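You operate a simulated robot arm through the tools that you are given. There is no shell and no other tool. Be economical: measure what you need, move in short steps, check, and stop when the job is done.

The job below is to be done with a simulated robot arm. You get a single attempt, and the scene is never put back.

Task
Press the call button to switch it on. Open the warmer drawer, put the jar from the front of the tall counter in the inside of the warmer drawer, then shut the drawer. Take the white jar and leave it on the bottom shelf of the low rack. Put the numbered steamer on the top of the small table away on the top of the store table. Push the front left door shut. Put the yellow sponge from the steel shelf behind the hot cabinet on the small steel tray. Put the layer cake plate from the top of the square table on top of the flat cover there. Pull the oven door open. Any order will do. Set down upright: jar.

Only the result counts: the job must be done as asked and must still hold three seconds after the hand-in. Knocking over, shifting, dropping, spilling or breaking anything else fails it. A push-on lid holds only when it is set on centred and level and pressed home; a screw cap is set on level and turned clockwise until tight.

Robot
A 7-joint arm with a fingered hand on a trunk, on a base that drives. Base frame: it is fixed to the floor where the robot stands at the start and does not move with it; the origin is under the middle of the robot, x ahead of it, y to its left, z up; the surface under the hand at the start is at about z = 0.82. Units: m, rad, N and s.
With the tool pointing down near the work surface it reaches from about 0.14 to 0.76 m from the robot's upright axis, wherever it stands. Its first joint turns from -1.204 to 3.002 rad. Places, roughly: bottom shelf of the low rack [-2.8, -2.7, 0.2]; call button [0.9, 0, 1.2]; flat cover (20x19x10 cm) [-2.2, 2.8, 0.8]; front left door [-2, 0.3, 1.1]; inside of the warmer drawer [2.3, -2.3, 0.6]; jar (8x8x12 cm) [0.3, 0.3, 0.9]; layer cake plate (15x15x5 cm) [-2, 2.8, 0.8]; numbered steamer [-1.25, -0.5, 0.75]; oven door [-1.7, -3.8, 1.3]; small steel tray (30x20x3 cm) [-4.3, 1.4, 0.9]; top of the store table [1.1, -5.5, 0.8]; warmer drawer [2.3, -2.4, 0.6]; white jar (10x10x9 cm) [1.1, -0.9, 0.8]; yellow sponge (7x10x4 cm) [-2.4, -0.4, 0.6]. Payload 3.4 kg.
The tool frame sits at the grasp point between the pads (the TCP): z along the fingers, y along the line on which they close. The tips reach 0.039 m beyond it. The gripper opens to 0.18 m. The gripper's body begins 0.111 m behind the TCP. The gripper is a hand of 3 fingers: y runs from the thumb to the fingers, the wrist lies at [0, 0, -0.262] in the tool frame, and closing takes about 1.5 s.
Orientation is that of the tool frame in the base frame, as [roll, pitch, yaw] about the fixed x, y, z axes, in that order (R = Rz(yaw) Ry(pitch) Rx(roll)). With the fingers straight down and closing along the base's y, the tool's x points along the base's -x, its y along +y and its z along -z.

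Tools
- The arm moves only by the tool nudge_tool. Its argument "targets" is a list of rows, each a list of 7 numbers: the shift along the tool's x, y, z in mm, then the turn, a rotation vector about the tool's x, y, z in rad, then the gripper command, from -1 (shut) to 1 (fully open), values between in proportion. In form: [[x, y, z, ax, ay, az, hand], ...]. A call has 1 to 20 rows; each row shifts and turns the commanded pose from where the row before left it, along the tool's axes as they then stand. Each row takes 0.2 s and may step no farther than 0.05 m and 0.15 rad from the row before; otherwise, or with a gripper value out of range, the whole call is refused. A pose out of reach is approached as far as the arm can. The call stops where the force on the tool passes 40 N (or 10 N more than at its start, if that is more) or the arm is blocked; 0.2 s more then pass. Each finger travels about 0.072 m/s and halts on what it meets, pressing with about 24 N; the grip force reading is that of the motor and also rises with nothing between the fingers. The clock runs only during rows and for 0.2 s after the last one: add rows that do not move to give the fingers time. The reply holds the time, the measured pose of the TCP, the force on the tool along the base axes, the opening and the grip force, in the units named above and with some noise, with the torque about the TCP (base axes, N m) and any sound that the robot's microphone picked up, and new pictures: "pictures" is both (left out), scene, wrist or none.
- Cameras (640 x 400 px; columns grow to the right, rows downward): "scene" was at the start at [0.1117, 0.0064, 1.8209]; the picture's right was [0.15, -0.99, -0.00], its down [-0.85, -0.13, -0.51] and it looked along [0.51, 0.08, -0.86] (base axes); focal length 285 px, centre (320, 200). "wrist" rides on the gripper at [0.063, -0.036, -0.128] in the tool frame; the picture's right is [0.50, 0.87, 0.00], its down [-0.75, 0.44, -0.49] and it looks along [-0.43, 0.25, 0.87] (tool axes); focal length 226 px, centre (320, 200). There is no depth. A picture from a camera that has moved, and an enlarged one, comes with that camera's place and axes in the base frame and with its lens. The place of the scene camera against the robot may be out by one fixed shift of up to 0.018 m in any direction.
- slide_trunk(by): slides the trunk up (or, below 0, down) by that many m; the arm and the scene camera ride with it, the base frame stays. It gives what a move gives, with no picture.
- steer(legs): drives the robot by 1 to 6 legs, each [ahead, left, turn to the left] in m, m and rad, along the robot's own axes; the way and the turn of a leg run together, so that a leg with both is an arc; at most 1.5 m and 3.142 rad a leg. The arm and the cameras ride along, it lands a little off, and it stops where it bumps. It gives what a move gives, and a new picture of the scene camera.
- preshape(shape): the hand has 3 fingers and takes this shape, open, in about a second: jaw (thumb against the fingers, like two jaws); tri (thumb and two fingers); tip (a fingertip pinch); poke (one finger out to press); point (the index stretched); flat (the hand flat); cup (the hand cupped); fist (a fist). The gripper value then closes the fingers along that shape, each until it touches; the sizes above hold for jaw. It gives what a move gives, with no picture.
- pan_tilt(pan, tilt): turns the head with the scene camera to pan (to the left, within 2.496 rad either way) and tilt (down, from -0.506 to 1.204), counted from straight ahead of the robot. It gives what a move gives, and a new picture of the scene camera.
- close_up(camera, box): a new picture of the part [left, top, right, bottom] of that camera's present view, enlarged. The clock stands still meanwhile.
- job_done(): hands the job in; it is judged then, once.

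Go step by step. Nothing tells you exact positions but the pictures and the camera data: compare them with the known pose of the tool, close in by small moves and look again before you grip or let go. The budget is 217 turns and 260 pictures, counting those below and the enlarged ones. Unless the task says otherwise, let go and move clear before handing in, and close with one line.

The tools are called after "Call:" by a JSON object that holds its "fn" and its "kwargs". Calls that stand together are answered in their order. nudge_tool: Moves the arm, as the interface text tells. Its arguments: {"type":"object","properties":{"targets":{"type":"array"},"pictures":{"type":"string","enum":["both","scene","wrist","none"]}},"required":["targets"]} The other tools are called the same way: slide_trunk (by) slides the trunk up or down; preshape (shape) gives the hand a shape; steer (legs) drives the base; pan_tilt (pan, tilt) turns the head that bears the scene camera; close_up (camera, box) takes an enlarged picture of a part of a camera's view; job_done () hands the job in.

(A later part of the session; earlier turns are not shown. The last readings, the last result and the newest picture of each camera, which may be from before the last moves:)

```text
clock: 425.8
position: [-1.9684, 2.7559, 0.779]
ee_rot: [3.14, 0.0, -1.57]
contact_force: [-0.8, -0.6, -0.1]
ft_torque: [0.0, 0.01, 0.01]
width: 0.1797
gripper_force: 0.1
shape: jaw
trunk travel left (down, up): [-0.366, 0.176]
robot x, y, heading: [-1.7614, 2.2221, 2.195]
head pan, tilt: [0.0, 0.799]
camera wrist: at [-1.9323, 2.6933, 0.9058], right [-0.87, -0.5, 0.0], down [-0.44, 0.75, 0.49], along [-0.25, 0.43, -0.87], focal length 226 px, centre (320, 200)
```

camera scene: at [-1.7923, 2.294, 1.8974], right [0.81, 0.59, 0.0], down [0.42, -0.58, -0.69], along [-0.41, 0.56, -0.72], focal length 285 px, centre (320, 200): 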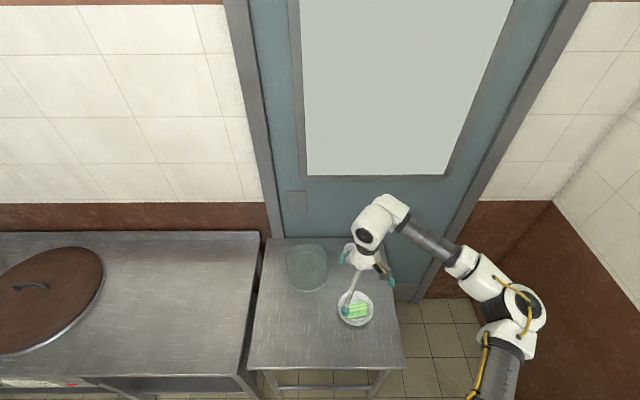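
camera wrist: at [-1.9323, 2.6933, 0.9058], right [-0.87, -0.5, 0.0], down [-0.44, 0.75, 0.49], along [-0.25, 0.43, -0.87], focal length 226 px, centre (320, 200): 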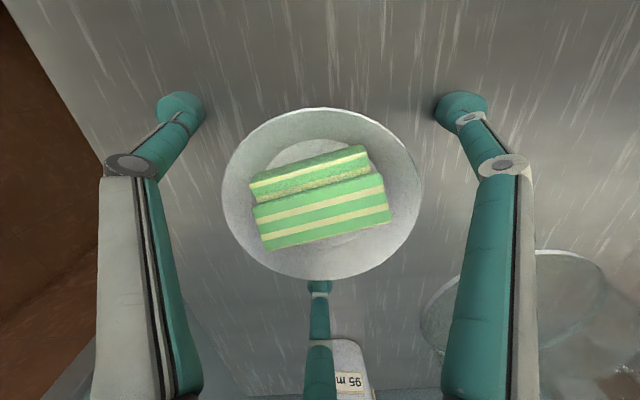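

The fingers surround the rim, level with it. I close gently and lift a little to test.

Call:
{"fn": "nudge_tool", "kwargs": {"targets": [[0, 0, 0, 0, 0, 0, 0.7], [0, 0, 0, 0, 0, 0, 0.4], [0, 0, 0, 0, 0, 0, -0.2], [0, 0, 0, 0, 0, 0, -1], [0, 0, 0, 0, 0, 0, -1], [0, 0, 0, 0, 0, 0, -1], [0, 0, 0, 0, 0, 0, -1]], "pictures": "none"}}

Call:
{"fn": "nudge_tool", "kwargs": {"targets": [[0, 0, -5, 0, 0, 0, -1], [0, 0, -10, 0, 0, 0, -1], [0, 0, -15, 0, 0, 0, -1], [0, 0, -20, 0, 0, 0, -1]], "pictures": "wrist"}}

```text
clock: 427.4
position: [-1.9693, 2.756, 0.7793]
ee_rot: [-3.141, 0.0, -1.57]
contact_force: [-0.9, 0.5, -1.9]
ft_torque: [0.0, -0.01, -0.01]
width: 0.115
gripper_force: 24.4
shape: jaw
trunk travel left (down, up): [-0.366, 0.176]
robot x, y, heading: [-1.7642, 2.2249, 2.201]
head pan, tilt: [0.0, 0.799]
```

```text
clock: 428.4
position: [-1.968, 2.7568, 0.8291]
ee_rot: [3.141, 0.0, -1.572]
contact_force: [0.4, 0.7, -3.1]
ft_torque: [0.0, -0.02, -0.01]
width: 0.1148
gripper_force: 23.8
shape: jaw
trunk travel left (down, up): [-0.366, 0.176]
robot x, y, heading: [-1.7607, 2.2209, 2.2]
head pan, tilt: [0.0, 0.799]
camera wrist: at [-1.9316, 2.6944, 0.9552], right [-0.87, -0.5, 0.0], down [-0.44, 0.75, 0.49], along [-0.25, 0.43, -0.87], focal length 226 px, centre (320, 200)
```

wrist: 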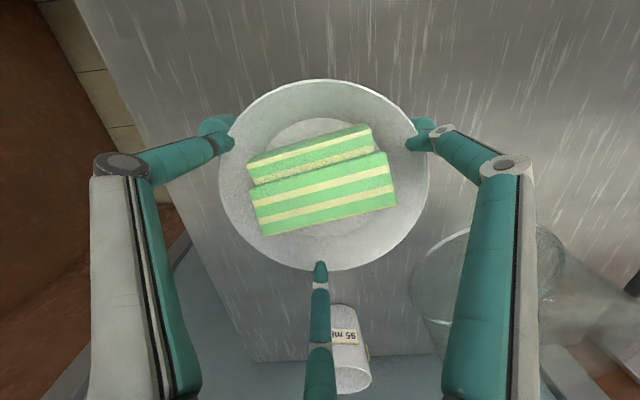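

The plate is held level. I lift higher and look at the cover from both cameras.

Call:
{"fn": "nudge_tool", "kwargs": {"targets": [[0, 0, -35, 0, 0, 0, -1], [0, 0, -35, 0, 0, 0, -1], [0, 0, -35, 0, 0, 0, -1], [0, 0, -35, 0, 0, 0, -1], [0, 0, -30, 0, 0, 0, -1]], "pictures": "wrist"}}

Call:
{"fn": "close_up", "kwargs": {"camera": "scene", "box": [240, 220, 420, 340]}}

```text
clock: 429.6
position: [-1.9658, 2.7559, 1.0]
ee_rot: [3.141, 0.002, -1.571]
contact_force: [0.4, -0.7, -2.3]
ft_torque: [0.02, 0.02, 0.02]
width: 0.1143
gripper_force: 24.0
shape: jaw
trunk travel left (down, up): [-0.366, 0.176]
robot x, y, heading: [-1.7643, 2.2216, 2.193]
head pan, tilt: [0.0, 0.799]
camera wrist: at [-1.9306, 2.6933, 1.1265], right [-0.87, -0.5, 0.0], down [-0.43, 0.75, 0.49], along [-0.25, 0.43, -0.87], focal length 226 px, centre (320, 200)
```

wrist: 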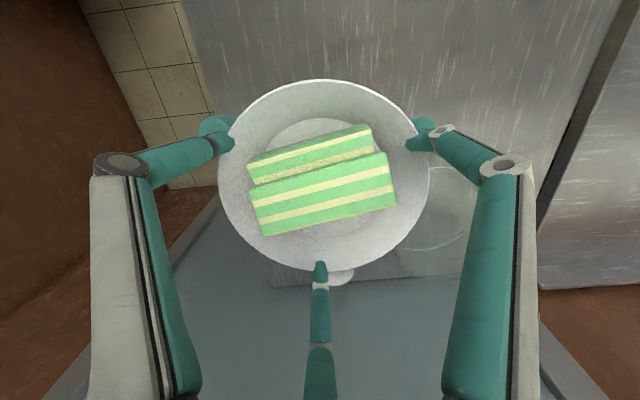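

```text
3.33 times, centred on (330, 280) of scene
camera zoom: at [-1.7931, 2.2922, 1.8975], right [0.81, 0.59, 0.0], down [0.42, -0.58, -0.69], along [-0.41, 0.56, -0.72], focal length 950 px, centre (287, -67)
```

zoom: 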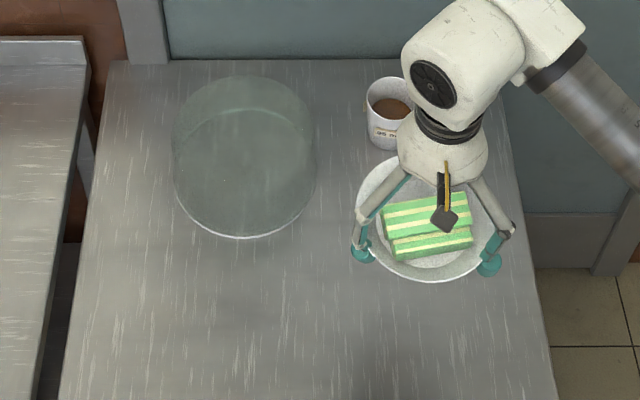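

The cover's centre is about (-2.235, 2.797), its flat top near z=0.835. I carry the plate over it and look.

Call:
{"fn": "nudge_tool", "kwargs": {"targets": [[-7, 45, 0, 0, 0, 0, -1], [-7, 45, 0, 0, 0, 0, -1], [-7, 45, 0, 0, 0, 0, -1], [-7, 45, 0, 0, 0, 0, -1], [-7, 45, 0, 0, 0, 0, -1], [-6, 44, 0, 0, 0, 0, -1], [0, 0, 30, 0, 0, 0, -1]], "pictures": "wrist"}}

Call:
{"fn": "close_up", "kwargs": {"camera": "scene", "box": [240, 220, 420, 340]}}

```text
clock: 431.2
position: [-2.2184, 2.7987, 0.9677]
ee_rot: [3.141, 0.0, -1.57]
contact_force: [0.4, -0.1, -1.5]
ft_torque: [-0.01, -0.05, -0.03]
width: 0.1138
gripper_force: 24.1
shape: jaw
out of reach, approached as far as the arm can: row 6
trunk travel left (down, up): [-0.366, 0.176]
robot x, y, heading: [-1.7611, 2.2214, 2.199]
head pan, tilt: [0.0, 0.799]
camera wrist: at [-2.1822, 2.7361, 1.0952], right [-0.87, -0.5, 0.0], down [-0.44, 0.75, 0.49], along [-0.25, 0.43, -0.87], focal length 226 px, centre (320, 200)
```

wrist: 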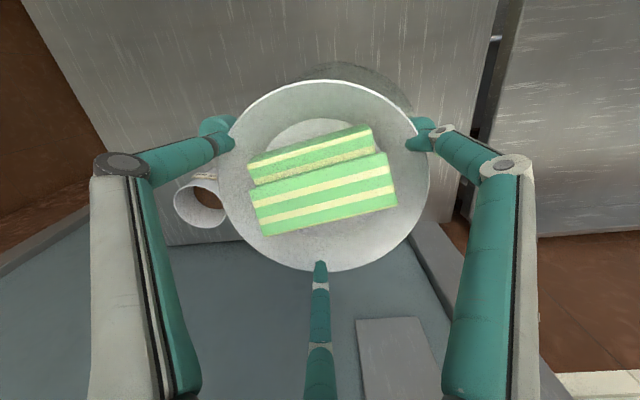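

```text
3.33 times, centred on (330, 280) of scene
camera zoom: at [-1.7997, 2.2934, 1.8972], right [0.81, 0.59, 0.0], down [0.42, -0.58, -0.69], along [-0.41, 0.56, -0.72], focal length 950 px, centre (287, -67)
```

zoom: 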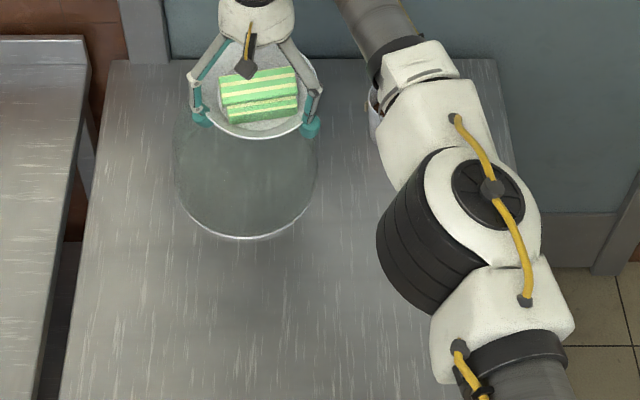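

The cover's centre is about 3 cm further left (−x). I creep the base 3 cm closer and correct with the arm, lowering a bit.

Call:
{"fn": "steer", "kwargs": {"legs": [[0.03, 0, 0]]}}

Call:
{"fn": "nudge_tool", "kwargs": {"targets": [[16, 6, 0, 0, 0, 0, -1], [15, 5, 0, 0, 0, 0, -1], [0, 0, 20, 0, 0, 0, -1], [0, 0, 20, 0, 0, 0, -1]], "pictures": "wrist"}}

```text
clock: 432.1
position: [-2.2347, 2.8234, 0.9699]
ee_rot: [-3.141, -0.001, -1.572]
contact_force: [1.7, 0.1, -1.8]
ft_torque: [-0.01, -0.01, -0.02]
width: 0.1138
gripper_force: 24.5
shape: jaw
trunk travel left (down, up): [-0.366, 0.176]
robot x, y, heading: [-1.778, 2.2476, 2.194]
head pan, tilt: [0.0, 0.799]
camera scene: at [-1.8157, 2.3161, 1.8974], right [0.81, 0.59, 0.0], down [0.42, -0.58, -0.69], along [-0.41, 0.56, -0.72], focal length 285 px, centre (320, 200)
```

scene: 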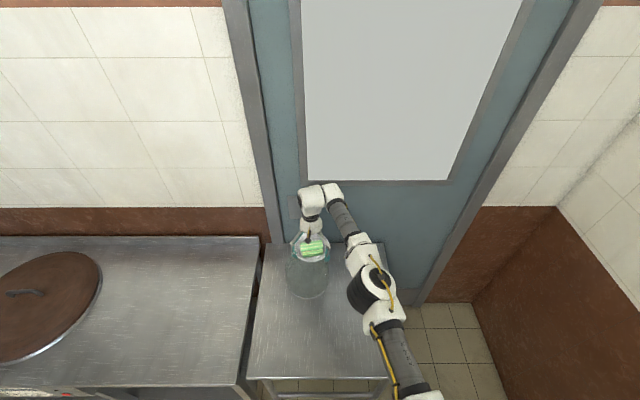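

```text
clock: 433.1
position: [-2.2436, 2.7891, 0.9331]
ee_rot: [3.14, -0.001, -1.572]
contact_force: [0.3, 1.0, -2.6]
ft_torque: [-0.01, 0.02, -0.01]
width: 0.1139
gripper_force: 24.1
shape: jaw
trunk travel left (down, up): [-0.366, 0.176]
robot x, y, heading: [-1.7833, 2.2486, 2.195]
head pan, tilt: [0.0, 0.799]
camera wrist: at [-2.2071, 2.7273, 1.0579], right [-0.87, -0.5, 0.0], down [-0.43, 0.75, 0.49], along [-0.25, 0.43, -0.87], focal length 226 px, centre (320, 200)
```

wrist: 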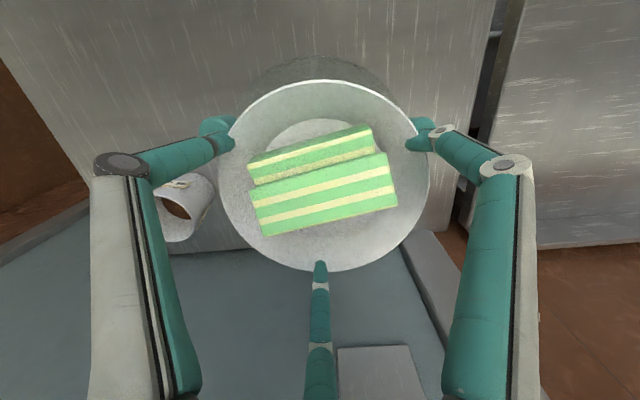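

The plate is nearly over the cover's centre. Trimming 1 cm towards me, I lower slowly to contact.

Call:
{"fn": "nudge_tool", "kwargs": {"targets": [[10, -5, 10, 0, 0, 0, -1], [0, 0, 15, 0, 0, 0, -1], [0, 0, 10, 0, 0, 0, -1], [0, 0, 6, 0, 0, 0, -1]], "pictures": "none"}}

Call:
{"fn": "nudge_tool", "kwargs": {"targets": [[0, 0, 4, 0, 0, 0, -1], [0, 0, 4, 0, 0, 0, -1]], "pictures": "none"}}

Call:
{"fn": "nudge_tool", "kwargs": {"targets": [[0, 0, 4, 0, 0, 0, -1]], "pictures": "none"}}

```text
clock: 434.1
position: [-2.2404, 2.7787, 0.8893]
ee_rot: [3.141, 0.001, -1.573]
contact_force: [-0.5, 0.2, -2.9]
ft_torque: [0.03, 0.01, -0.03]
width: 0.114
gripper_force: 24.4
shape: jaw
trunk travel left (down, up): [-0.366, 0.176]
robot x, y, heading: [-1.7799, 2.2447, 2.197]
head pan, tilt: [0.0, 0.799]
```

```text
clock: 434.7
position: [-2.2399, 2.7791, 0.8819]
ee_rot: [3.14, 0.002, -1.571]
contact_force: [-1.2, 0.3, -2.9]
ft_torque: [-0.01, -0.01, 0.01]
width: 0.1138
gripper_force: 23.3
shape: jaw
trunk travel left (down, up): [-0.366, 0.176]
robot x, y, heading: [-1.7815, 2.2443, 2.2]
head pan, tilt: [0.0, 0.799]
```

```text
clock: 435.1
position: [-2.24, 2.7783, 0.8774]
ee_rot: [-3.14, 0.002, -1.571]
contact_force: [0.8, -1.0, -2.7]
ft_torque: [0.0, 0.0, 0.0]
width: 0.1139
gripper_force: 24.3
shape: jaw
trunk travel left (down, up): [-0.366, 0.176]
robot x, y, heading: [-1.7819, 2.2444, 2.201]
head pan, tilt: [0.0, 0.799]
```

Call:
{"fn": "nudge_tool", "kwargs": {"targets": [[0, 0, 3, 0, 0, 0, -1]], "pictures": "none"}}

Call:
{"fn": "nudge_tool", "kwargs": {"targets": [[0, 0, 3, 0, 0, 0, -1]], "pictures": "none"}}

Call:
{"fn": "nudge_tool", "kwargs": {"targets": [[0, 0, 3, 0, 0, 0, -1]], "pictures": "none"}}

Call:
{"fn": "close_up", "kwargs": {"camera": "scene", "box": [260, 200, 380, 310]}}

```text
clock: 435.5
position: [-2.239, 2.7788, 0.8766]
ee_rot: [3.14, 0.002, -1.57]
contact_force: [0.3, 1.8, 3.7]
ft_torque: [0.0, -0.45, -0.02]
width: 0.1135
gripper_force: 23.9
shape: jaw
trunk travel left (down, up): [-0.366, 0.176]
robot x, y, heading: [-1.7771, 2.246, 2.196]
head pan, tilt: [0.0, 0.799]
```

```text
clock: 435.9
position: [-2.2402, 2.7779, 0.8762]
ee_rot: [3.136, 0.006, -1.57]
contact_force: [-0.7, 1.4, 19.7]
ft_torque: [-0.06, -1.31, 0.12]
width: 0.1123
gripper_force: 24.0
shape: jaw
trunk travel left (down, up): [-0.366, 0.176]
robot x, y, heading: [-1.7819, 2.2478, 2.194]
head pan, tilt: [0.0, 0.799]
```

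```text
clock: 436.5
position: [-2.2409, 2.7791, 0.8753]
ee_rot: [3.135, 0.005, -1.574]
contact_force: [3.7, -3.9, 19.9]
ft_torque: [-0.37, -1.29, -0.2]
width: 0.1113
gripper_force: 24.2
shape: jaw
trunk travel left (down, up): [-0.366, 0.176]
robot x, y, heading: [-1.7819, 2.2488, 2.196]
head pan, tilt: [0.0, 0.799]
stopped in row 1: the force on the tool passed its limit at 41 N (the readings are from after the stop); the commanded pose is now the measured one
```

```text
3.64 times, centred on (320, 255) of scene
camera zoom: at [-1.8116, 2.3123, 1.8976], right [0.81, 0.59, 0.0], down [0.42, -0.58, -0.7], along [-0.41, 0.56, -0.72], focal length 1036 px, centre (320, 0)
```

zoom: 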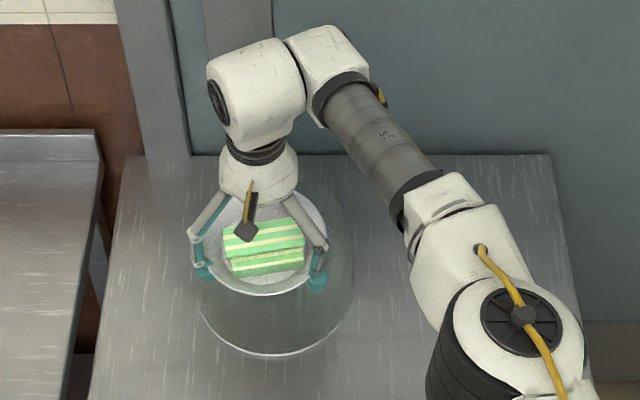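

Contact; the plate sits over the cover. I ease 2 mm, open the fingers gradually and rise.

Call:
{"fn": "nudge_tool", "kwargs": {"targets": [[0, 0, -2, 0, 0, 0, -1], [0, 0, 0, 0, 0, 0, 0.35], [0, 0, 0, 0, 0, 0, 0.6], [0, 0, 0, 0, 0, 0, 1], [0, 0, 0, 0, 0, 0, 1], [0, 0, 0, 0, 0, 0, 1], [0, 0, 0, 0, 0, 0, 1], [0, 0, -10, 0, 0, 0, 1], [0, 0, -25, 0, 0, 0, 1], [0, 0, -40, 0, 0, 0, 1], [0, 0, -40, 0, 0, 0, 1], [0, 0, -40, 0, 0, 0, 1]], "pictures": "wrist"}}

```text
clock: 439.1
position: [-2.2402, 2.7791, 1.0298]
ee_rot: [3.138, 0.006, -1.571]
contact_force: [0.3, -0.4, -0.8]
ft_torque: [0.03, -0.03, -0.02]
width: 0.1802
gripper_force: 0.0
shape: jaw
trunk travel left (down, up): [-0.366, 0.176]
robot x, y, heading: [-1.7831, 2.2457, 2.195]
head pan, tilt: [0.0, 0.799]
camera wrist: at [-2.2034, 2.7155, 1.1559], right [-0.87, -0.5, 0.0], down [-0.43, 0.75, 0.5], along [-0.25, 0.43, -0.87], focal length 226 px, centre (320, 200)
```

wrist: 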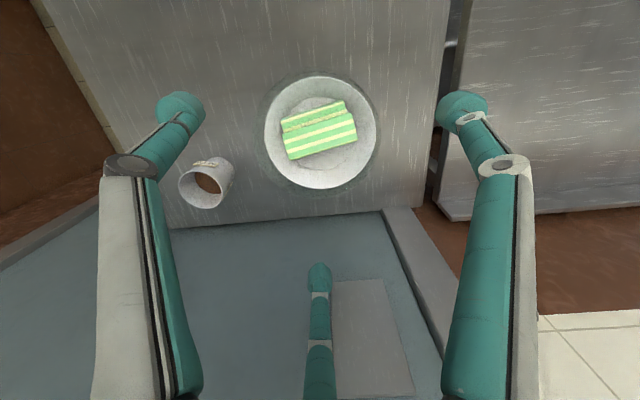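

The cake plate sits level on the cover. I retract the arm, back off and go round to the front of the hot cabinet.

Call:
{"fn": "nudge_tool", "kwargs": {"targets": [[0, 0, -40, 0, 0, 0, 1], [0, 0, -40, 0, 0, 0, 0], [0, 0, -30, 0, 0, -0.15, -1], [0, 0, -30, 0, 0, -0.15, -1], [0, 0, -20, 0, 0, -0.15, -1], [0, 0, 0, 0, 0, -0.15, -1], [0, 0, 0, 0, 0, -0.03, -1], [40, 0, 0, 0, 0, 0, -1], [40, 0, 0, 0, 0, 0, -1], [40, 0, 0, 0, 0, 0, -1], [40, 0, 0, 0, 0, 0, -1], [40, 0, 0, 0, 0, 0, -1], [40, 0, 0, 0, 0, 0, -1]], "pictures": "none"}}

Call:
{"fn": "steer", "kwargs": {"legs": [[-0.4, 0, 0], [0, 0, 1.57], [0, 0.95, 0]]}}

```text
clock: 441.9
position: [-2.0934, 2.5842, 1.1883]
ee_rot: [3.137, 0.009, -0.942]
contact_force: [0.1, 0.7, 0.0]
ft_torque: [0.0, 0.0, 0.01]
width: 0.0001
gripper_force: 24.2
shape: jaw
trunk travel left (down, up): [-0.366, 0.176]
robot x, y, heading: [-1.7795, 2.249, 2.194]
head pan, tilt: [0.0, 0.799]
```

```text
clock: 452.8
position: [-1.3015, 0.8368, 1.188]
ee_rot: [3.139, 0.008, 0.657]
contact_force: [0.0, 0.0, 0.0]
ft_torque: [0.03, 0.03, -0.05]
width: 0.0
gripper_force: 24.5
shape: jaw
trunk travel left (down, up): [-0.366, 0.176]
robot x, y, heading: [-0.9717, 1.16, -2.491]
head pan, tilt: [0.0, 0.799]
camera scene: at [-1.0299, 1.1154, 1.8975], right [-0.61, 0.79, 0.0], down [0.57, 0.44, -0.69], along [-0.55, -0.42, -0.72], focal length 285 px, centre (320, 200)
```

scene: 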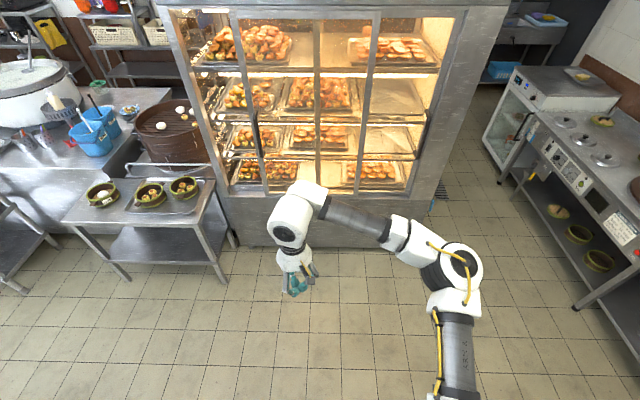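

The cabinet front is in view; I enlarge it to see which door stands open.

Call:
{"fn": "close_up", "kwargs": {"camera": "scene", "box": [160, 0, 480, 200]}}

```text
2.00 times, centred on (320, 100) of scene
camera zoom: at [-1.0299, 1.1154, 1.8975], right [-0.61, 0.79, 0.0], down [0.57, 0.44, -0.69], along [-0.55, -0.42, -0.72], focal length 570 px, centre (320, 400)
```

zoom: 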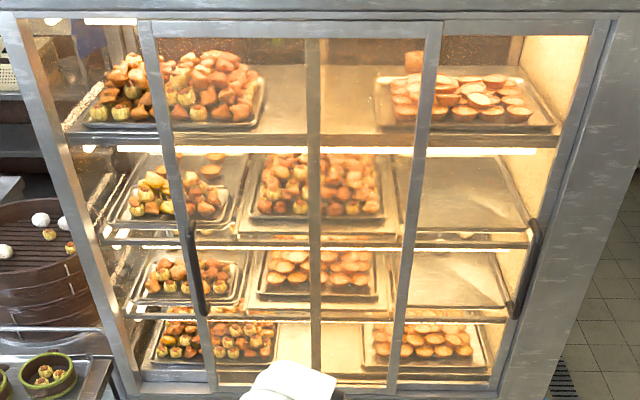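

The cabinet has sliding doors: the left panel stands about 0.25 m right of its jamb, with a black handle near (-1.83, 0.10, 1.06). I'll point the closed hand forward and drive up beside the handle's right-hand side.

Call:
{"fn": "nudge_tool", "kwargs": {"targets": [[-15, 0, 12, 0, -0.15, 0, -1], [-13, 0, 14, 0, -0.15, 0, -1], [-10.8, 0, 16, 0, -0.15, 0, -1], [-8.3, 0, 17, 0, -0.15, 0, -1], [-5.6, 0, 18.4, 0, -0.15, 0, -1], [-2.8, 0, 19, 0, -0.15, 0, -1], [0, 0, 19.2, 0, -0.15, 0, -1], [3, 0, 19, 0, -0.15, 0, -1]], "pictures": "none"}}

Call:
{"fn": "steer", "kwargs": {"legs": [[0.58, 0.17, -0.02]]}}

Call:
{"fn": "close_up", "kwargs": {"camera": "wrist", "box": [0, 0, 640, 400]}}

```text
clock: 454.6
position: [-1.4012, 0.7642, 1.1144]
ee_rot: [-3.124, 1.195, 0.677]
contact_force: [-0.2, -0.7, -0.6]
ft_torque: [-0.02, -0.01, 0.02]
width: 0.0
gripper_force: 24.1
shape: jaw
out of reach, approached as far as the arm can: row 8
trunk travel left (down, up): [-0.366, 0.176]
robot x, y, heading: [-0.9727, 1.1623, -2.494]
head pan, tilt: [0.0, 0.799]
```

```text
clock: 458.0
position: [-1.762, 0.2812, 1.1145]
ee_rot: [-3.126, 1.191, 0.674]
contact_force: [-1.3, -0.3, 0.5]
ft_torque: [0.02, -0.01, 0.01]
width: 0.0001
gripper_force: 24.6
shape: jaw
trunk travel left (down, up): [-0.366, 0.176]
robot x, y, heading: [-1.3325, 0.6736, -2.49]
head pan, tilt: [0.0, 0.799]
camera scene: at [-1.3883, 0.6299, 1.8975], right [-0.61, 0.8, 0.0], down [0.57, 0.43, -0.69], along [-0.55, -0.42, -0.72], focal length 285 px, centre (320, 200)
```

scene: 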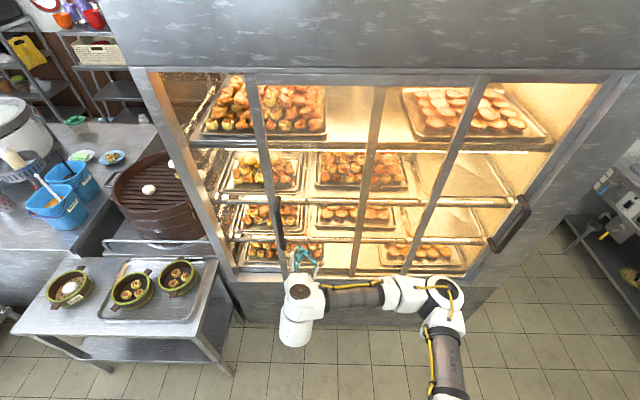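

```text
1.00 times, centred on (320, 200) of wrist (not enlarged: the box is as wide or as high as the picture)
camera zoom: at [-1.6718, 0.3964, 1.1032], right [0.67, -0.57, -0.47], down [0.41, -0.24, 0.88], along [-0.61, -0.79, 0.07], focal length 226 px, centre (320, 200)
```

zoom: 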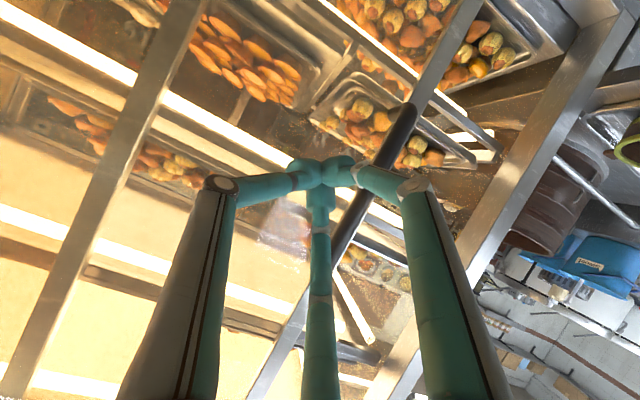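

The hand is right of the handle bar by about 9 cm. I advance 12 cm towards the glass, then check.

Call:
{"fn": "nudge_tool", "kwargs": {"targets": [[-7.4, 0, 18.6, 0, 0, 0, -1], [-7.4, 0, 18.6, 0, 0, 0, -1], [-7.4, 0, 18.6, 0, 0, 0, -1], [-7.4, 0, 18.6, 0, 0, 0, -1], [-7.4, 0, 18.6, 0, 0, 0, -1], [-7.4, 0, 18.6, 0, 0, 0, -1]], "pictures": "wrist"}}

```text
clock: 459.4
position: [-1.8546, 0.2063, 1.117]
ee_rot: [-3.122, 1.193, 0.678]
contact_force: [0.6, -0.4, -0.1]
ft_torque: [0.0, 0.0, -0.05]
width: 0.0
gripper_force: 23.9
shape: jaw
trunk travel left (down, up): [-0.366, 0.176]
robot x, y, heading: [-1.3303, 0.671, -2.489]
head pan, tilt: [0.0, 0.799]
camera wrist: at [-1.7633, 0.3227, 1.105], right [0.67, -0.57, -0.47], down [0.41, -0.24, 0.88], along [-0.61, -0.79, 0.07], focal length 226 px, centre (320, 200)
```

wrist: 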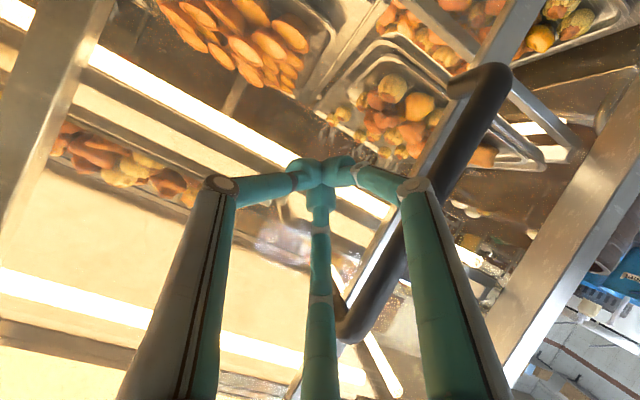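

The tips are level with the bar's depth. One more centimetre in, then I push left against the handle.

Call:
{"fn": "nudge_tool", "kwargs": {"targets": [[-4, 0, 9, 0, 0, 0, -1], [0, 20, 0, 0, 0, 0, -1], [0, 20, 0, 0, 0, 0, -1], [0, 20, 0, 0, 0, 0, -1], [0, 20, 0, 0, 0, 0, -1], [0, 20, 0, 0, 0, 0, -1], [0, 20, 0, 0, 0, 0, -1], [0, 20, 0, 0, 0, 0, -1], [0, 20, 0, 0, 0, 0, -1]], "pictures": "scene"}}

```text
clock: 461.4
position: [-1.7624, 0.073, 1.1164]
ee_rot: [-3.12, 1.196, 0.683]
contact_force: [0.1, 0.1, -0.2]
ft_torque: [-0.03, 0.02, -0.01]
width: 0.0
gripper_force: 23.6
shape: jaw
trunk travel left (down, up): [-0.366, 0.176]
robot x, y, heading: [-1.3319, 0.6773, -2.49]
head pan, tilt: [0.0, 0.799]
camera scene: at [-1.3859, 0.6269, 1.8975], right [-0.61, 0.8, 0.0], down [0.57, 0.44, -0.69], along [-0.55, -0.42, -0.72], focal length 285 px, centre (320, 200)
```

scene: 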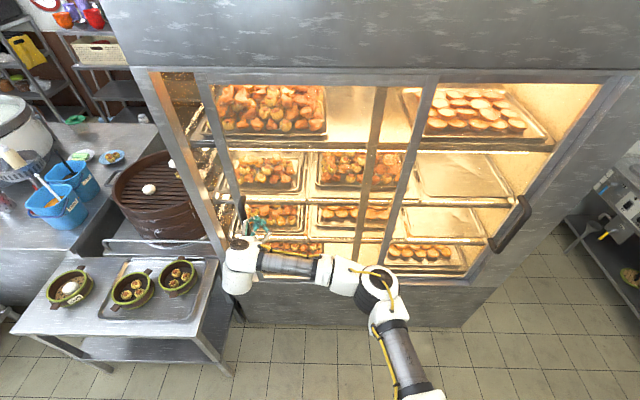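

The door slides. I keep pushing until it meets the jamb.

Call:
{"fn": "nudge_tool", "kwargs": {"targets": [[0, 20, 0, 0, 0, 0, -1], [0, 20, 0, 0, 0, 0, -1], [0, 20, 0, 0, 0, 0, -1], [0, 20, 0, 0, 0, 0, -1], [0, 20, 0, 0, 0, 0, -1], [0, 20, 0, 0, 0, 0, -1], [0, 20, 0, 0, 0, 0, -1], [0, 20, 0, 0, 0, 0, -1]], "pictures": "scene"}}

```text
clock: 463.2
position: [-1.6891, -0.0096, 1.1168]
ee_rot: [-3.125, 1.195, 0.674]
contact_force: [-8.0, 0.3, -2.7]
ft_torque: [0.07, 0.07, -0.19]
width: 0.0001
gripper_force: 24.1
shape: jaw
out of reach, approached as far as the arm can: row 6, 7, 8
trunk travel left (down, up): [-0.366, 0.176]
robot x, y, heading: [-1.3354, 0.6777, -2.491]
head pan, tilt: [0.0, 0.799]
camera scene: at [-1.3894, 0.6268, 1.8973], right [-0.61, 0.8, 0.0], down [0.57, 0.44, -0.69], along [-0.55, -0.42, -0.72], focal length 285 px, centre (320, 200)
```

scene: 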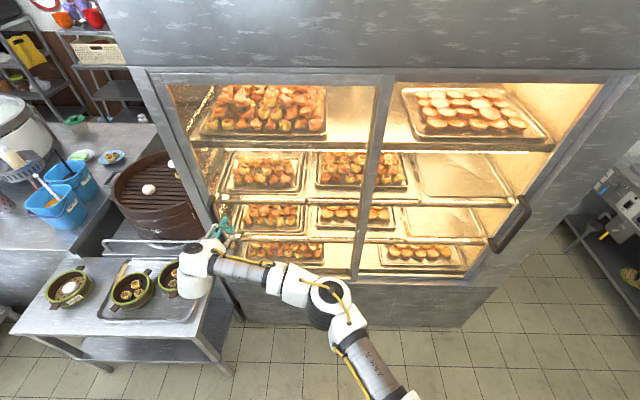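

Call:
{"fn": "close_up", "kwargs": {"camera": "scene", "box": [130, 60, 290, 280]}}

```text
1.82 times, centred on (210, 170) of scene
camera zoom: at [-1.3894, 0.6268, 1.8973], right [-0.61, 0.8, 0.0], down [0.57, 0.44, -0.69], along [-0.55, -0.42, -0.72], focal length 518 px, centre (520, 254)
```

zoom: 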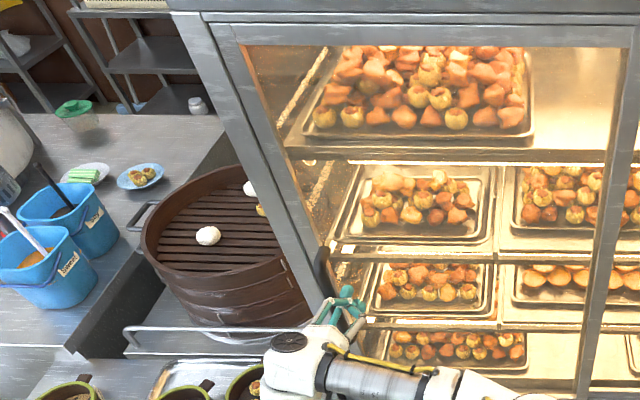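

The stile appears to meet the jamb. To be sure I press it home with a 2.5 cm base strafe, then come off.

Call:
{"fn": "steer", "kwargs": {"legs": [[0, 0.025, 0]]}}

Call:
{"fn": "close_up", "kwargs": {"camera": "scene", "box": [130, 60, 290, 280]}}

```text
clock: 464.2
position: [-1.6848, -0.0238, 1.1172]
ee_rot: [-3.066, 1.205, 0.683]
contact_force: [-19.5, 18.7, 0.0]
ft_torque: [0.11, 0.16, -0.48]
width: 0.0001
gripper_force: 23.7
shape: jaw
trunk travel left (down, up): [-0.366, 0.176]
robot x, y, heading: [-1.3184, 0.6523, -2.493]
head pan, tilt: [0.0, 0.799]
stopped in leg 1: the force on the tool passed its limit at 50 N (the readings are from after the stop); the commanded pose is now the measured one
camera scene: at [-1.3794, 0.6167, 1.8974], right [-0.6, 0.8, -0.01], down [0.58, 0.43, -0.69], along [-0.55, -0.42, -0.72], focal length 285 px, centre (320, 200)
```

scene: 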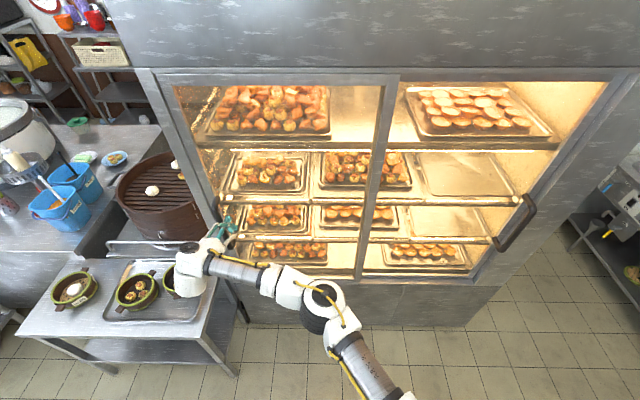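

```text
1.82 times, centred on (210, 170) of scene
camera zoom: at [-1.3794, 0.6167, 1.8974], right [-0.6, 0.8, -0.01], down [0.58, 0.43, -0.69], along [-0.55, -0.42, -0.72], focal length 518 px, centre (520, 254)
```

zoom: 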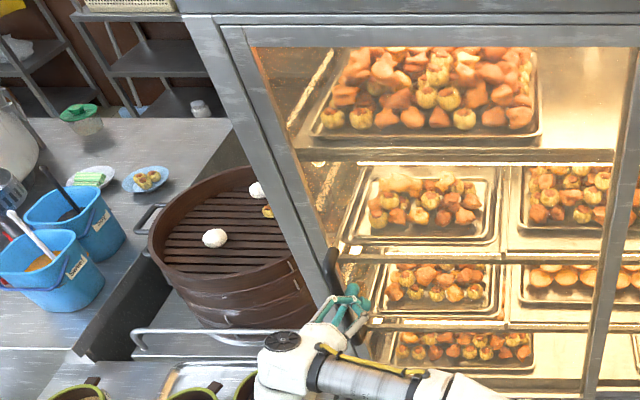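

The door is firmly home against its stop. Now the steamer: I come off the door, turn the hand down and move left to the small table.

Call:
{"fn": "nudge_tool", "kwargs": {"targets": [[0, -15, 0, 0, 0, 0, -1], [0, -10, 0, 0, 0, 0, -1], [7.4, 0, -18.6, 0, 0, 0, -1], [15, 0, -37, 0, 0, 0, -1], [15, 0, -37, 0, 0, 0, -1], [0, 0, 0, 0, 0.15, 0, -1], [0, 0, 0, 0, 0.15, 0, -1], [0, 0, 0, 0, 0.15, 0, -1], [0, 0, 0, 0, 0.15, 0, -1], [0, 0, 0, 0, 0.15, 0, 1], [0, 0, 0, 0, 0.15, 0, 1], [0, 0, 0, 0, 0.15, 0, 1], [0, 0, 0, 0, 0.15, 0, 1]], "pictures": "none"}}

Call:
{"fn": "steer", "kwargs": {"legs": [[-0.2, 0, -0.01], [0, 0.92, 0]]}}

```text
clock: 467.0
position: [-1.663, 0.0971, 1.1375]
ee_rot: [-3.12, 0.056, 0.631]
contact_force: [-0.5, 0.6, -0.7]
ft_torque: [0.02, 0.0, -0.02]
width: 0.1799
gripper_force: 0.1
shape: jaw
out of reach, approached as far as the arm can: row 4, 5, 10, 11, 12, 13
trunk travel left (down, up): [-0.366, 0.176]
robot x, y, heading: [-1.3206, 0.6613, -2.491]
head pan, tilt: [0.0, 0.799]
```

```text
clock: 473.2
position: [-0.9325, -0.5473, 1.1375]
ee_rot: [-3.117, 0.056, 0.626]
contact_force: [0.0, 0.1, -0.9]
ft_torque: [0.0, -0.01, 0.01]
width: 0.1797
gripper_force: 0.1
shape: jaw
trunk travel left (down, up): [-0.366, 0.176]
robot x, y, heading: [-0.585, 0.0132, -2.495]
head pan, tilt: [0.0, 0.799]
camera scene: at [-0.6374, -0.041, 1.8975], right [-0.6, 0.8, 0.0], down [0.58, 0.43, -0.69], along [-0.56, -0.42, -0.72], focal length 285 px, centre (320, 200)
```

scene: 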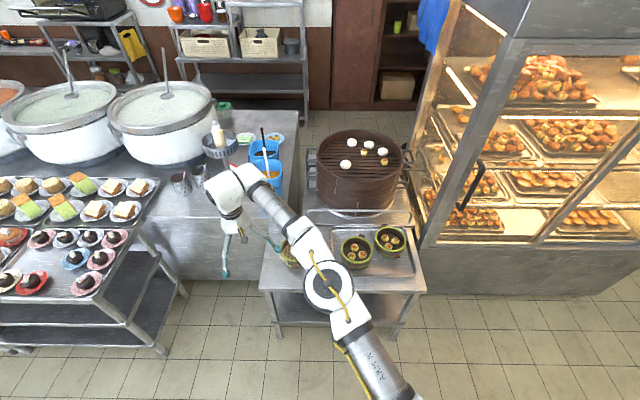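

The steamer is on the small table's left part, behind my forearm. I shift the hand right over it while driving 0.22 m closer, then look with the wrist camera.

Call:
{"fn": "nudge_tool", "kwargs": {"targets": [[0, -33, 0, 0, 0.056, 0, 1], [0, -33, 0, -0.024, 0, 0, 1], [0, -33, 0, 0, 0, 0, 1], [0, -33, 0, 0, 0, 0, 1], [0, -33, 0, 0, 0, 0, 1], [0, -31, 0, 0, 0, 0, 1]], "pictures": "none"}}

Call:
{"fn": "steer", "kwargs": {"legs": [[0.21, 0, 0]]}}

Call:
{"fn": "nudge_tool", "kwargs": {"targets": [[0, 0, 30, 0, 0, 0, 1], [0, 0, 30, 0, 0, 0, 1]], "pictures": "wrist"}}

```text
clock: 474.6
position: [-1.046, -0.3813, 1.1408]
ee_rot: [3.137, 0.002, 0.625]
contact_force: [0.0, 0.3, 0.0]
ft_torque: [0.0, 0.0, 0.02]
width: 0.1798
gripper_force: 0.0
shape: jaw
trunk travel left (down, up): [-0.366, 0.176]
robot x, y, heading: [-0.5843, 0.0087, -2.5]
head pan, tilt: [0.0, 0.799]
```

```text
clock: 476.2
position: [-1.2144, -0.5066, 1.1395]
ee_rot: [3.139, 0.001, 0.623]
contact_force: [-0.9, 0.5, 0.6]
ft_torque: [0.01, -0.02, -0.01]
width: 0.18
gripper_force: 0.0
shape: jaw
trunk travel left (down, up): [-0.366, 0.176]
robot x, y, heading: [-0.7498, -0.1135, -2.5]
head pan, tilt: [0.0, 0.799]
camera scene: at [-0.8088, -0.158, 1.8974], right [-0.6, 0.8, 0.0], down [0.58, 0.43, -0.69], along [-0.55, -0.42, -0.72], focal length 285 px, centre (320, 200)
```

scene: 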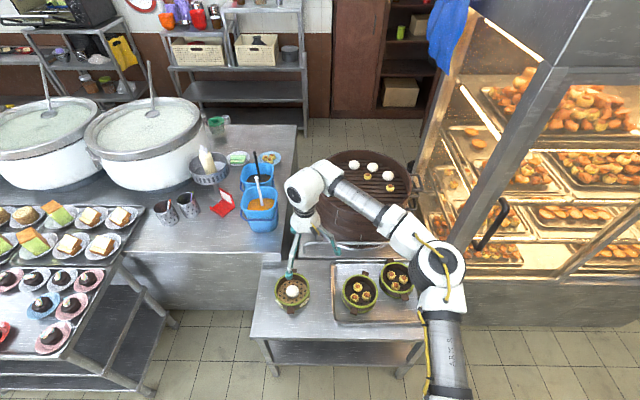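

```text
clock: 476.8
position: [-1.2088, -0.5076, 1.0801]
ee_rot: [3.139, 0.004, 0.625]
contact_force: [-0.4, -0.5, -0.3]
ft_torque: [0.01, 0.0, -0.03]
width: 0.1798
gripper_force: 0.0
shape: jaw
trunk travel left (down, up): [-0.366, 0.176]
robot x, y, heading: [-0.7483, -0.113, -2.497]
head pan, tilt: [0.0, 0.799]
camera wrist: at [-1.1791, -0.4413, 1.2075], right [0.91, -0.41, 0.0], down [-0.36, -0.79, 0.5], along [-0.2, -0.45, -0.87], focal length 226 px, centre (320, 200)
```

wrist: 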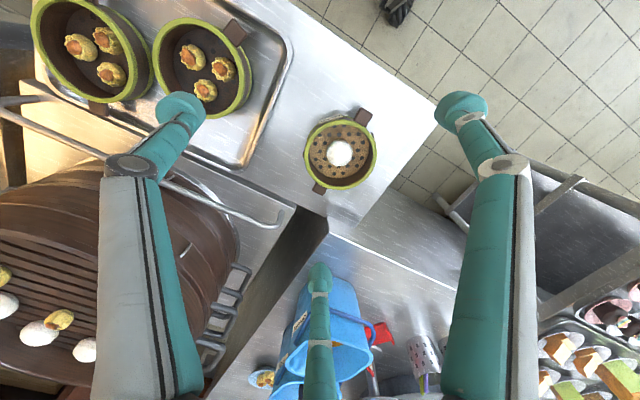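

The steamer (with its two tabs along the tool's x) is at about (-1.195, -0.585). I move over it and lower part-way.

Call:
{"fn": "nudge_tool", "kwargs": {"targets": [[-12, 24, 30, 0, 0, 0, 1], [-12, 23, 35, 0, 0, 0, 1], [-11, 23, 35, 0, 0, 0, 1], [0, 0, 40, 0, 0, 0, 1], [0, 0, 40, 0, 0, 0, 1], [0, 0, 25, 0, 0, 0, 1]], "pictures": "wrist"}}

```text
clock: 478.2
position: [-1.1963, -0.5848, 0.8751]
ee_rot: [3.14, 0.005, 0.624]
contact_force: [-0.4, -0.2, -0.8]
ft_torque: [0.03, 0.02, -0.01]
width: 0.1797
gripper_force: 0.1
shape: jaw
trunk travel left (down, up): [-0.366, 0.176]
robot x, y, heading: [-0.7521, -0.1106, -2.495]
head pan, tilt: [0.0, 0.799]
camera wrist: at [-1.1656, -0.5183, 1.0027], right [0.91, -0.41, 0.0], down [-0.36, -0.79, 0.5], along [-0.2, -0.45, -0.87], focal length 226 px, centre (320, 200)
```

wrist: 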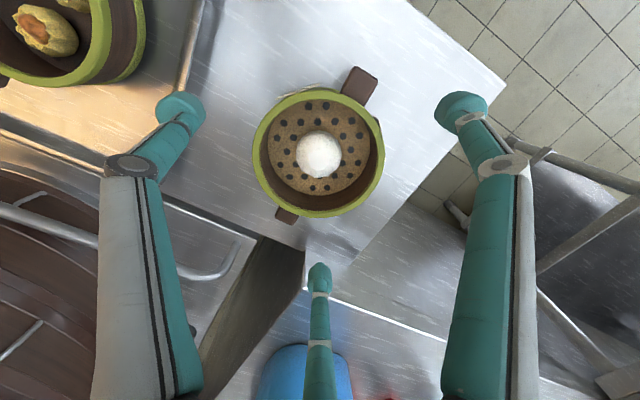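

Centred exactly, with clearance all round. I descend, feel for the table and grip.

Call:
{"fn": "nudge_tool", "kwargs": {"targets": [[0, 0, 30, 0, 0, 0, 1], [0, 0, 30, 0, 0, 0, 1], [0, 0, 25, 0, 0, 0, 1], [0, 0, 10, 0, 0, 0, 1]], "pictures": "none"}}

Call:
{"fn": "nudge_tool", "kwargs": {"targets": [[0, 0, 6, 0, 0, 0, 1], [0, 0, 6, 0, 0, 0, 1], [0, 0, 5, 0, 0, 0, 1]], "pictures": "wrist"}}

```text
clock: 479.2
position: [-1.1962, -0.5849, 0.7821]
ee_rot: [3.141, 0.006, 0.624]
contact_force: [-0.7, -0.8, 1.3]
ft_torque: [-0.08, 0.04, -0.02]
width: 0.1802
gripper_force: 0.1
shape: jaw
trunk travel left (down, up): [-0.366, 0.176]
robot x, y, heading: [-0.752, -0.1138, -2.495]
head pan, tilt: [0.0, 0.799]
```

```text
clock: 480.0
position: [-1.197, -0.5864, 0.7642]
ee_rot: [3.14, 0.006, 0.625]
contact_force: [-0.5, -0.6, -0.1]
ft_torque: [-0.08, 0.03, -0.04]
width: 0.1801
gripper_force: 0.1
shape: jaw
trunk travel left (down, up): [-0.366, 0.176]
robot x, y, heading: [-0.7483, -0.1137, -2.497]
head pan, tilt: [0.0, 0.799]
camera wrist: at [-1.1666, -0.5197, 0.8908], right [0.91, -0.41, 0.0], down [-0.36, -0.79, 0.5], along [-0.2, -0.45, -0.87], focal length 226 px, centre (320, 200)
```

wrist: 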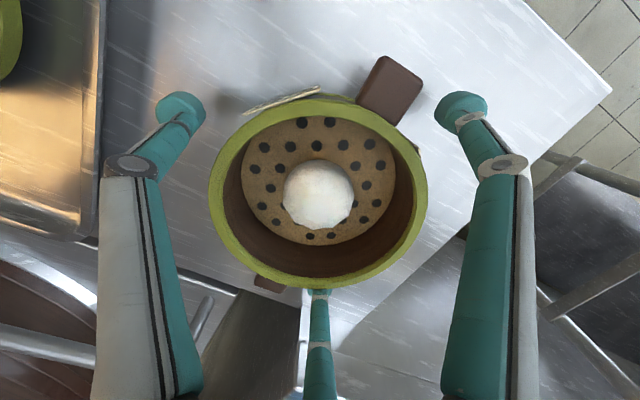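

Fingers are beside the steamer's body. I close and lift.

Call:
{"fn": "nudge_tool", "kwargs": {"targets": [[0, 0, 0, 0, 0, 0, 0.5], [0, 0, 0, 0, 0, 0, 0], [0, 0, 0, 0, 0, 0, -1], [0, 0, 0, 0, 0, 0, -1], [0, 0, 0, 0, 0, 0, -1], [0, 0, 0, 0, 0, 0, -1]], "pictures": "none"}}

Call:
{"fn": "nudge_tool", "kwargs": {"targets": [[0, 0, -6, 0, 0, 0, -1], [0, 0, -12, 0, 0, 0, -1], [0, 0, -20, 0, 0, 0, -1], [0, 0, -30, 0, 0, 0, -1], [0, 0, -30, 0, 0, 0, -1], [0, 0, -30, 0, 0, 0, -1], [0, 0, -30, 0, 0, 0, -1], [0, 0, -30, 0, 0, 0, -1], [0, 0, -30, 0, 0, 0, -1], [0, 0, -30, 0, 0, 0, -1]], "pictures": "wrist"}}

```text
clock: 481.4
position: [-1.1964, -0.5869, 0.7647]
ee_rot: [3.139, 0.005, 0.624]
contact_force: [0.7, 0.8, 1.2]
ft_torque: [-0.02, 0.0, 0.01]
width: 0.1417
gripper_force: 24.0
shape: jaw
trunk travel left (down, up): [-0.366, 0.176]
robot x, y, heading: [-0.7489, -0.1119, -2.494]
head pan, tilt: [0.0, 0.799]
```

```text
clock: 483.6
position: [-1.1951, -0.5863, 1.0158]
ee_rot: [-3.141, 0.006, 0.624]
contact_force: [0.0, -0.2, -2.6]
ft_torque: [0.01, -0.01, 0.02]
width: 0.1415
gripper_force: 24.2
shape: jaw
trunk travel left (down, up): [-0.366, 0.176]
robot x, y, heading: [-0.7471, -0.1117, -2.496]
head pan, tilt: [0.0, 0.799]
camera wrist: at [-1.1655, -0.5195, 1.1408], right [0.91, -0.41, 0.0], down [-0.36, -0.79, 0.5], along [-0.21, -0.45, -0.87], focal length 226 px, centre (320, 200)
```

wrist: 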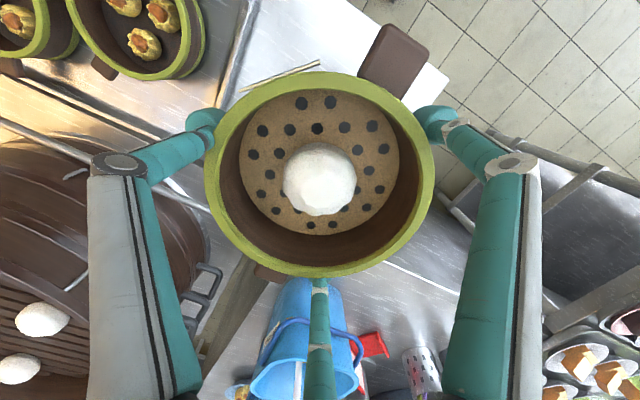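

The steamer hangs level with its bun. I retract and raise it, back into the aisle, turn to face along it and drive the first half.

Call:
{"fn": "nudge_tool", "kwargs": {"targets": [[25, 0, -20, 0, 0, 0, -1], [35, 0, -20, 0, 0, 0, -1], [35, 0, -20, 0, 0, 0, -1], [35, 0, -20, 0, 0, 0, -1], [35, 0, -20, 0, 0, 0, -1], [25, 0, -20, 0, 0, 0, -1]], "pictures": "none"}}

Call:
{"fn": "steer", "kwargs": {"legs": [[-0.36, 0, 0], [0, 0, 1.555], [1.2, 0, 0], [1.2, 0, 0]]}}

```text
clock: 485.0
position: [-1.0413, -0.4721, 1.1346]
ee_rot: [3.141, 0.004, 0.626]
contact_force: [0.3, -0.3, -1.8]
ft_torque: [0.01, 0.03, 0.01]
width: 0.1419
gripper_force: 24.4
shape: jaw
trunk travel left (down, up): [-0.366, 0.176]
robot x, y, heading: [-0.7509, -0.1178, -2.502]
head pan, tilt: [0.0, 0.799]
```

```text
clock: 502.7
position: [1.4128, -2.0734, 1.1322]
ee_rot: [-3.141, 0.004, 2.234]
contact_force: [0.4, 0.4, -1.6]
ft_torque: [-0.03, -0.01, 0.0]
width: 0.1416
gripper_force: 24.4
shape: jaw
trunk travel left (down, up): [-0.366, 0.176]
robot x, y, heading: [1.0399, -1.795, -0.887]
head pan, tilt: [0.0, 0.799]
camera scene: at [1.1026, -1.8627, 1.8975], right [-0.78, -0.63, 0.0], down [-0.45, 0.56, -0.69], along [0.44, -0.54, -0.72], focal length 285 px, centre (320, 200)
```

scene: 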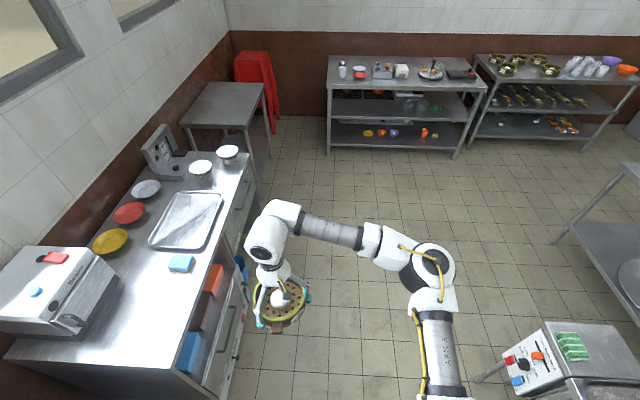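

Heading is 0.05 rad off; I correct it and drive on to the far end of the aisle.

Call:
{"fn": "steer", "kwargs": {"legs": [[0, -0.15, -0.052], [1.3, -0.05, 0], [0.72, 0, 0]]}}

```text
clock: 513.7
position: [2.451, -3.8288, 1.133]
ee_rot: [3.139, 0.006, 2.204]
contact_force: [0.1, -0.4, -2.1]
ft_torque: [0.02, 0.01, 0.01]
width: 0.1413
gripper_force: 24.1
shape: jaw
trunk travel left (down, up): [-0.366, 0.176]
robot x, y, heading: [2.0906, -3.5399, -0.915]
head pan, tilt: [0.0, 0.799]
camera scene: at [2.1245, -3.6307, 1.8969], right [-0.79, -0.61, -0.02], down [-0.43, 0.58, -0.69], along [0.43, -0.54, -0.72], focal length 285 px, centre (320, 200)
```

scene: 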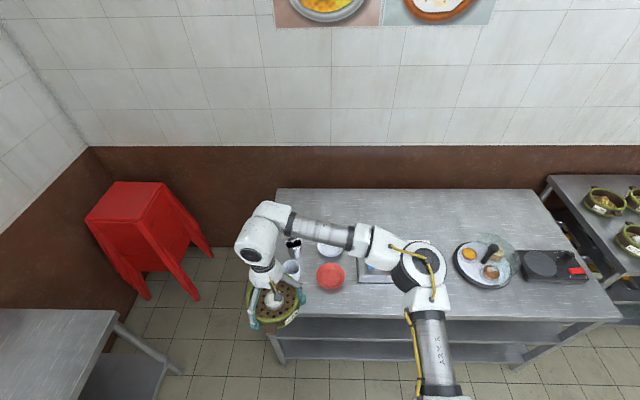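

I strafe right to the store table with the green steamers.

Call:
{"fn": "steer", "kwargs": {"legs": [[-0.04, -0.9, -0.025], [0, -0.92, 0]]}}

```text
clock: 522.9
position: [0.9719, -4.8934, 1.1335]
ee_rot: [-3.138, 0.008, 2.191]
contact_force: [-1.1, -1.2, -2.3]
ft_torque: [0.1, 0.04, 0.01]
width: 0.1414
gripper_force: 23.8
shape: jaw
trunk travel left (down, up): [-0.366, 0.176]
robot x, y, heading: [0.6111, -4.6073, -0.931]
head pan, tilt: [0.0, 0.799]
camera scene: at [0.641, -4.6978, 1.8969], right [-0.8, -0.6, -0.02], down [-0.42, 0.59, -0.69], along [0.43, -0.55, -0.72], focal length 285 px, centre (320, 200)
```

scene: 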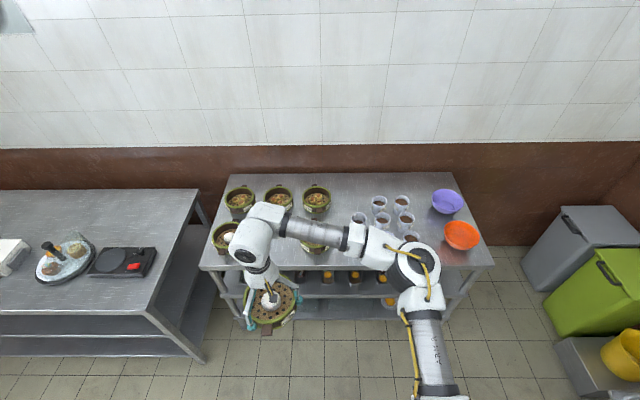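

I enlarge the store table to choose a free spot.

Call:
{"fn": "close_up", "kwargs": {"camera": "scene", "box": [190, 160, 510, 300]}}

```text
2.00 times, centred on (350, 230) of scene
camera zoom: at [0.641, -4.6978, 1.8969], right [-0.8, -0.6, -0.02], down [-0.42, 0.59, -0.69], along [0.43, -0.55, -0.72], focal length 570 px, centre (260, 140)
```

zoom: 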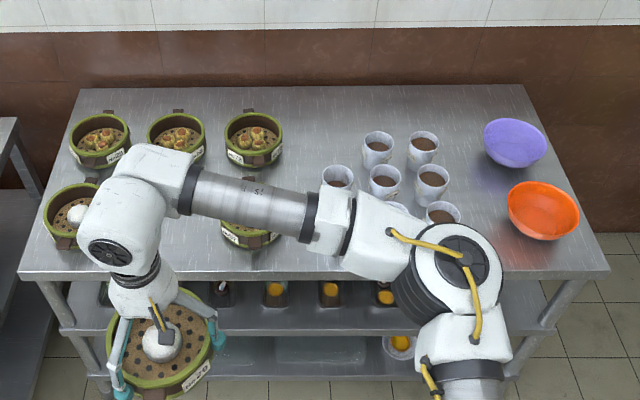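

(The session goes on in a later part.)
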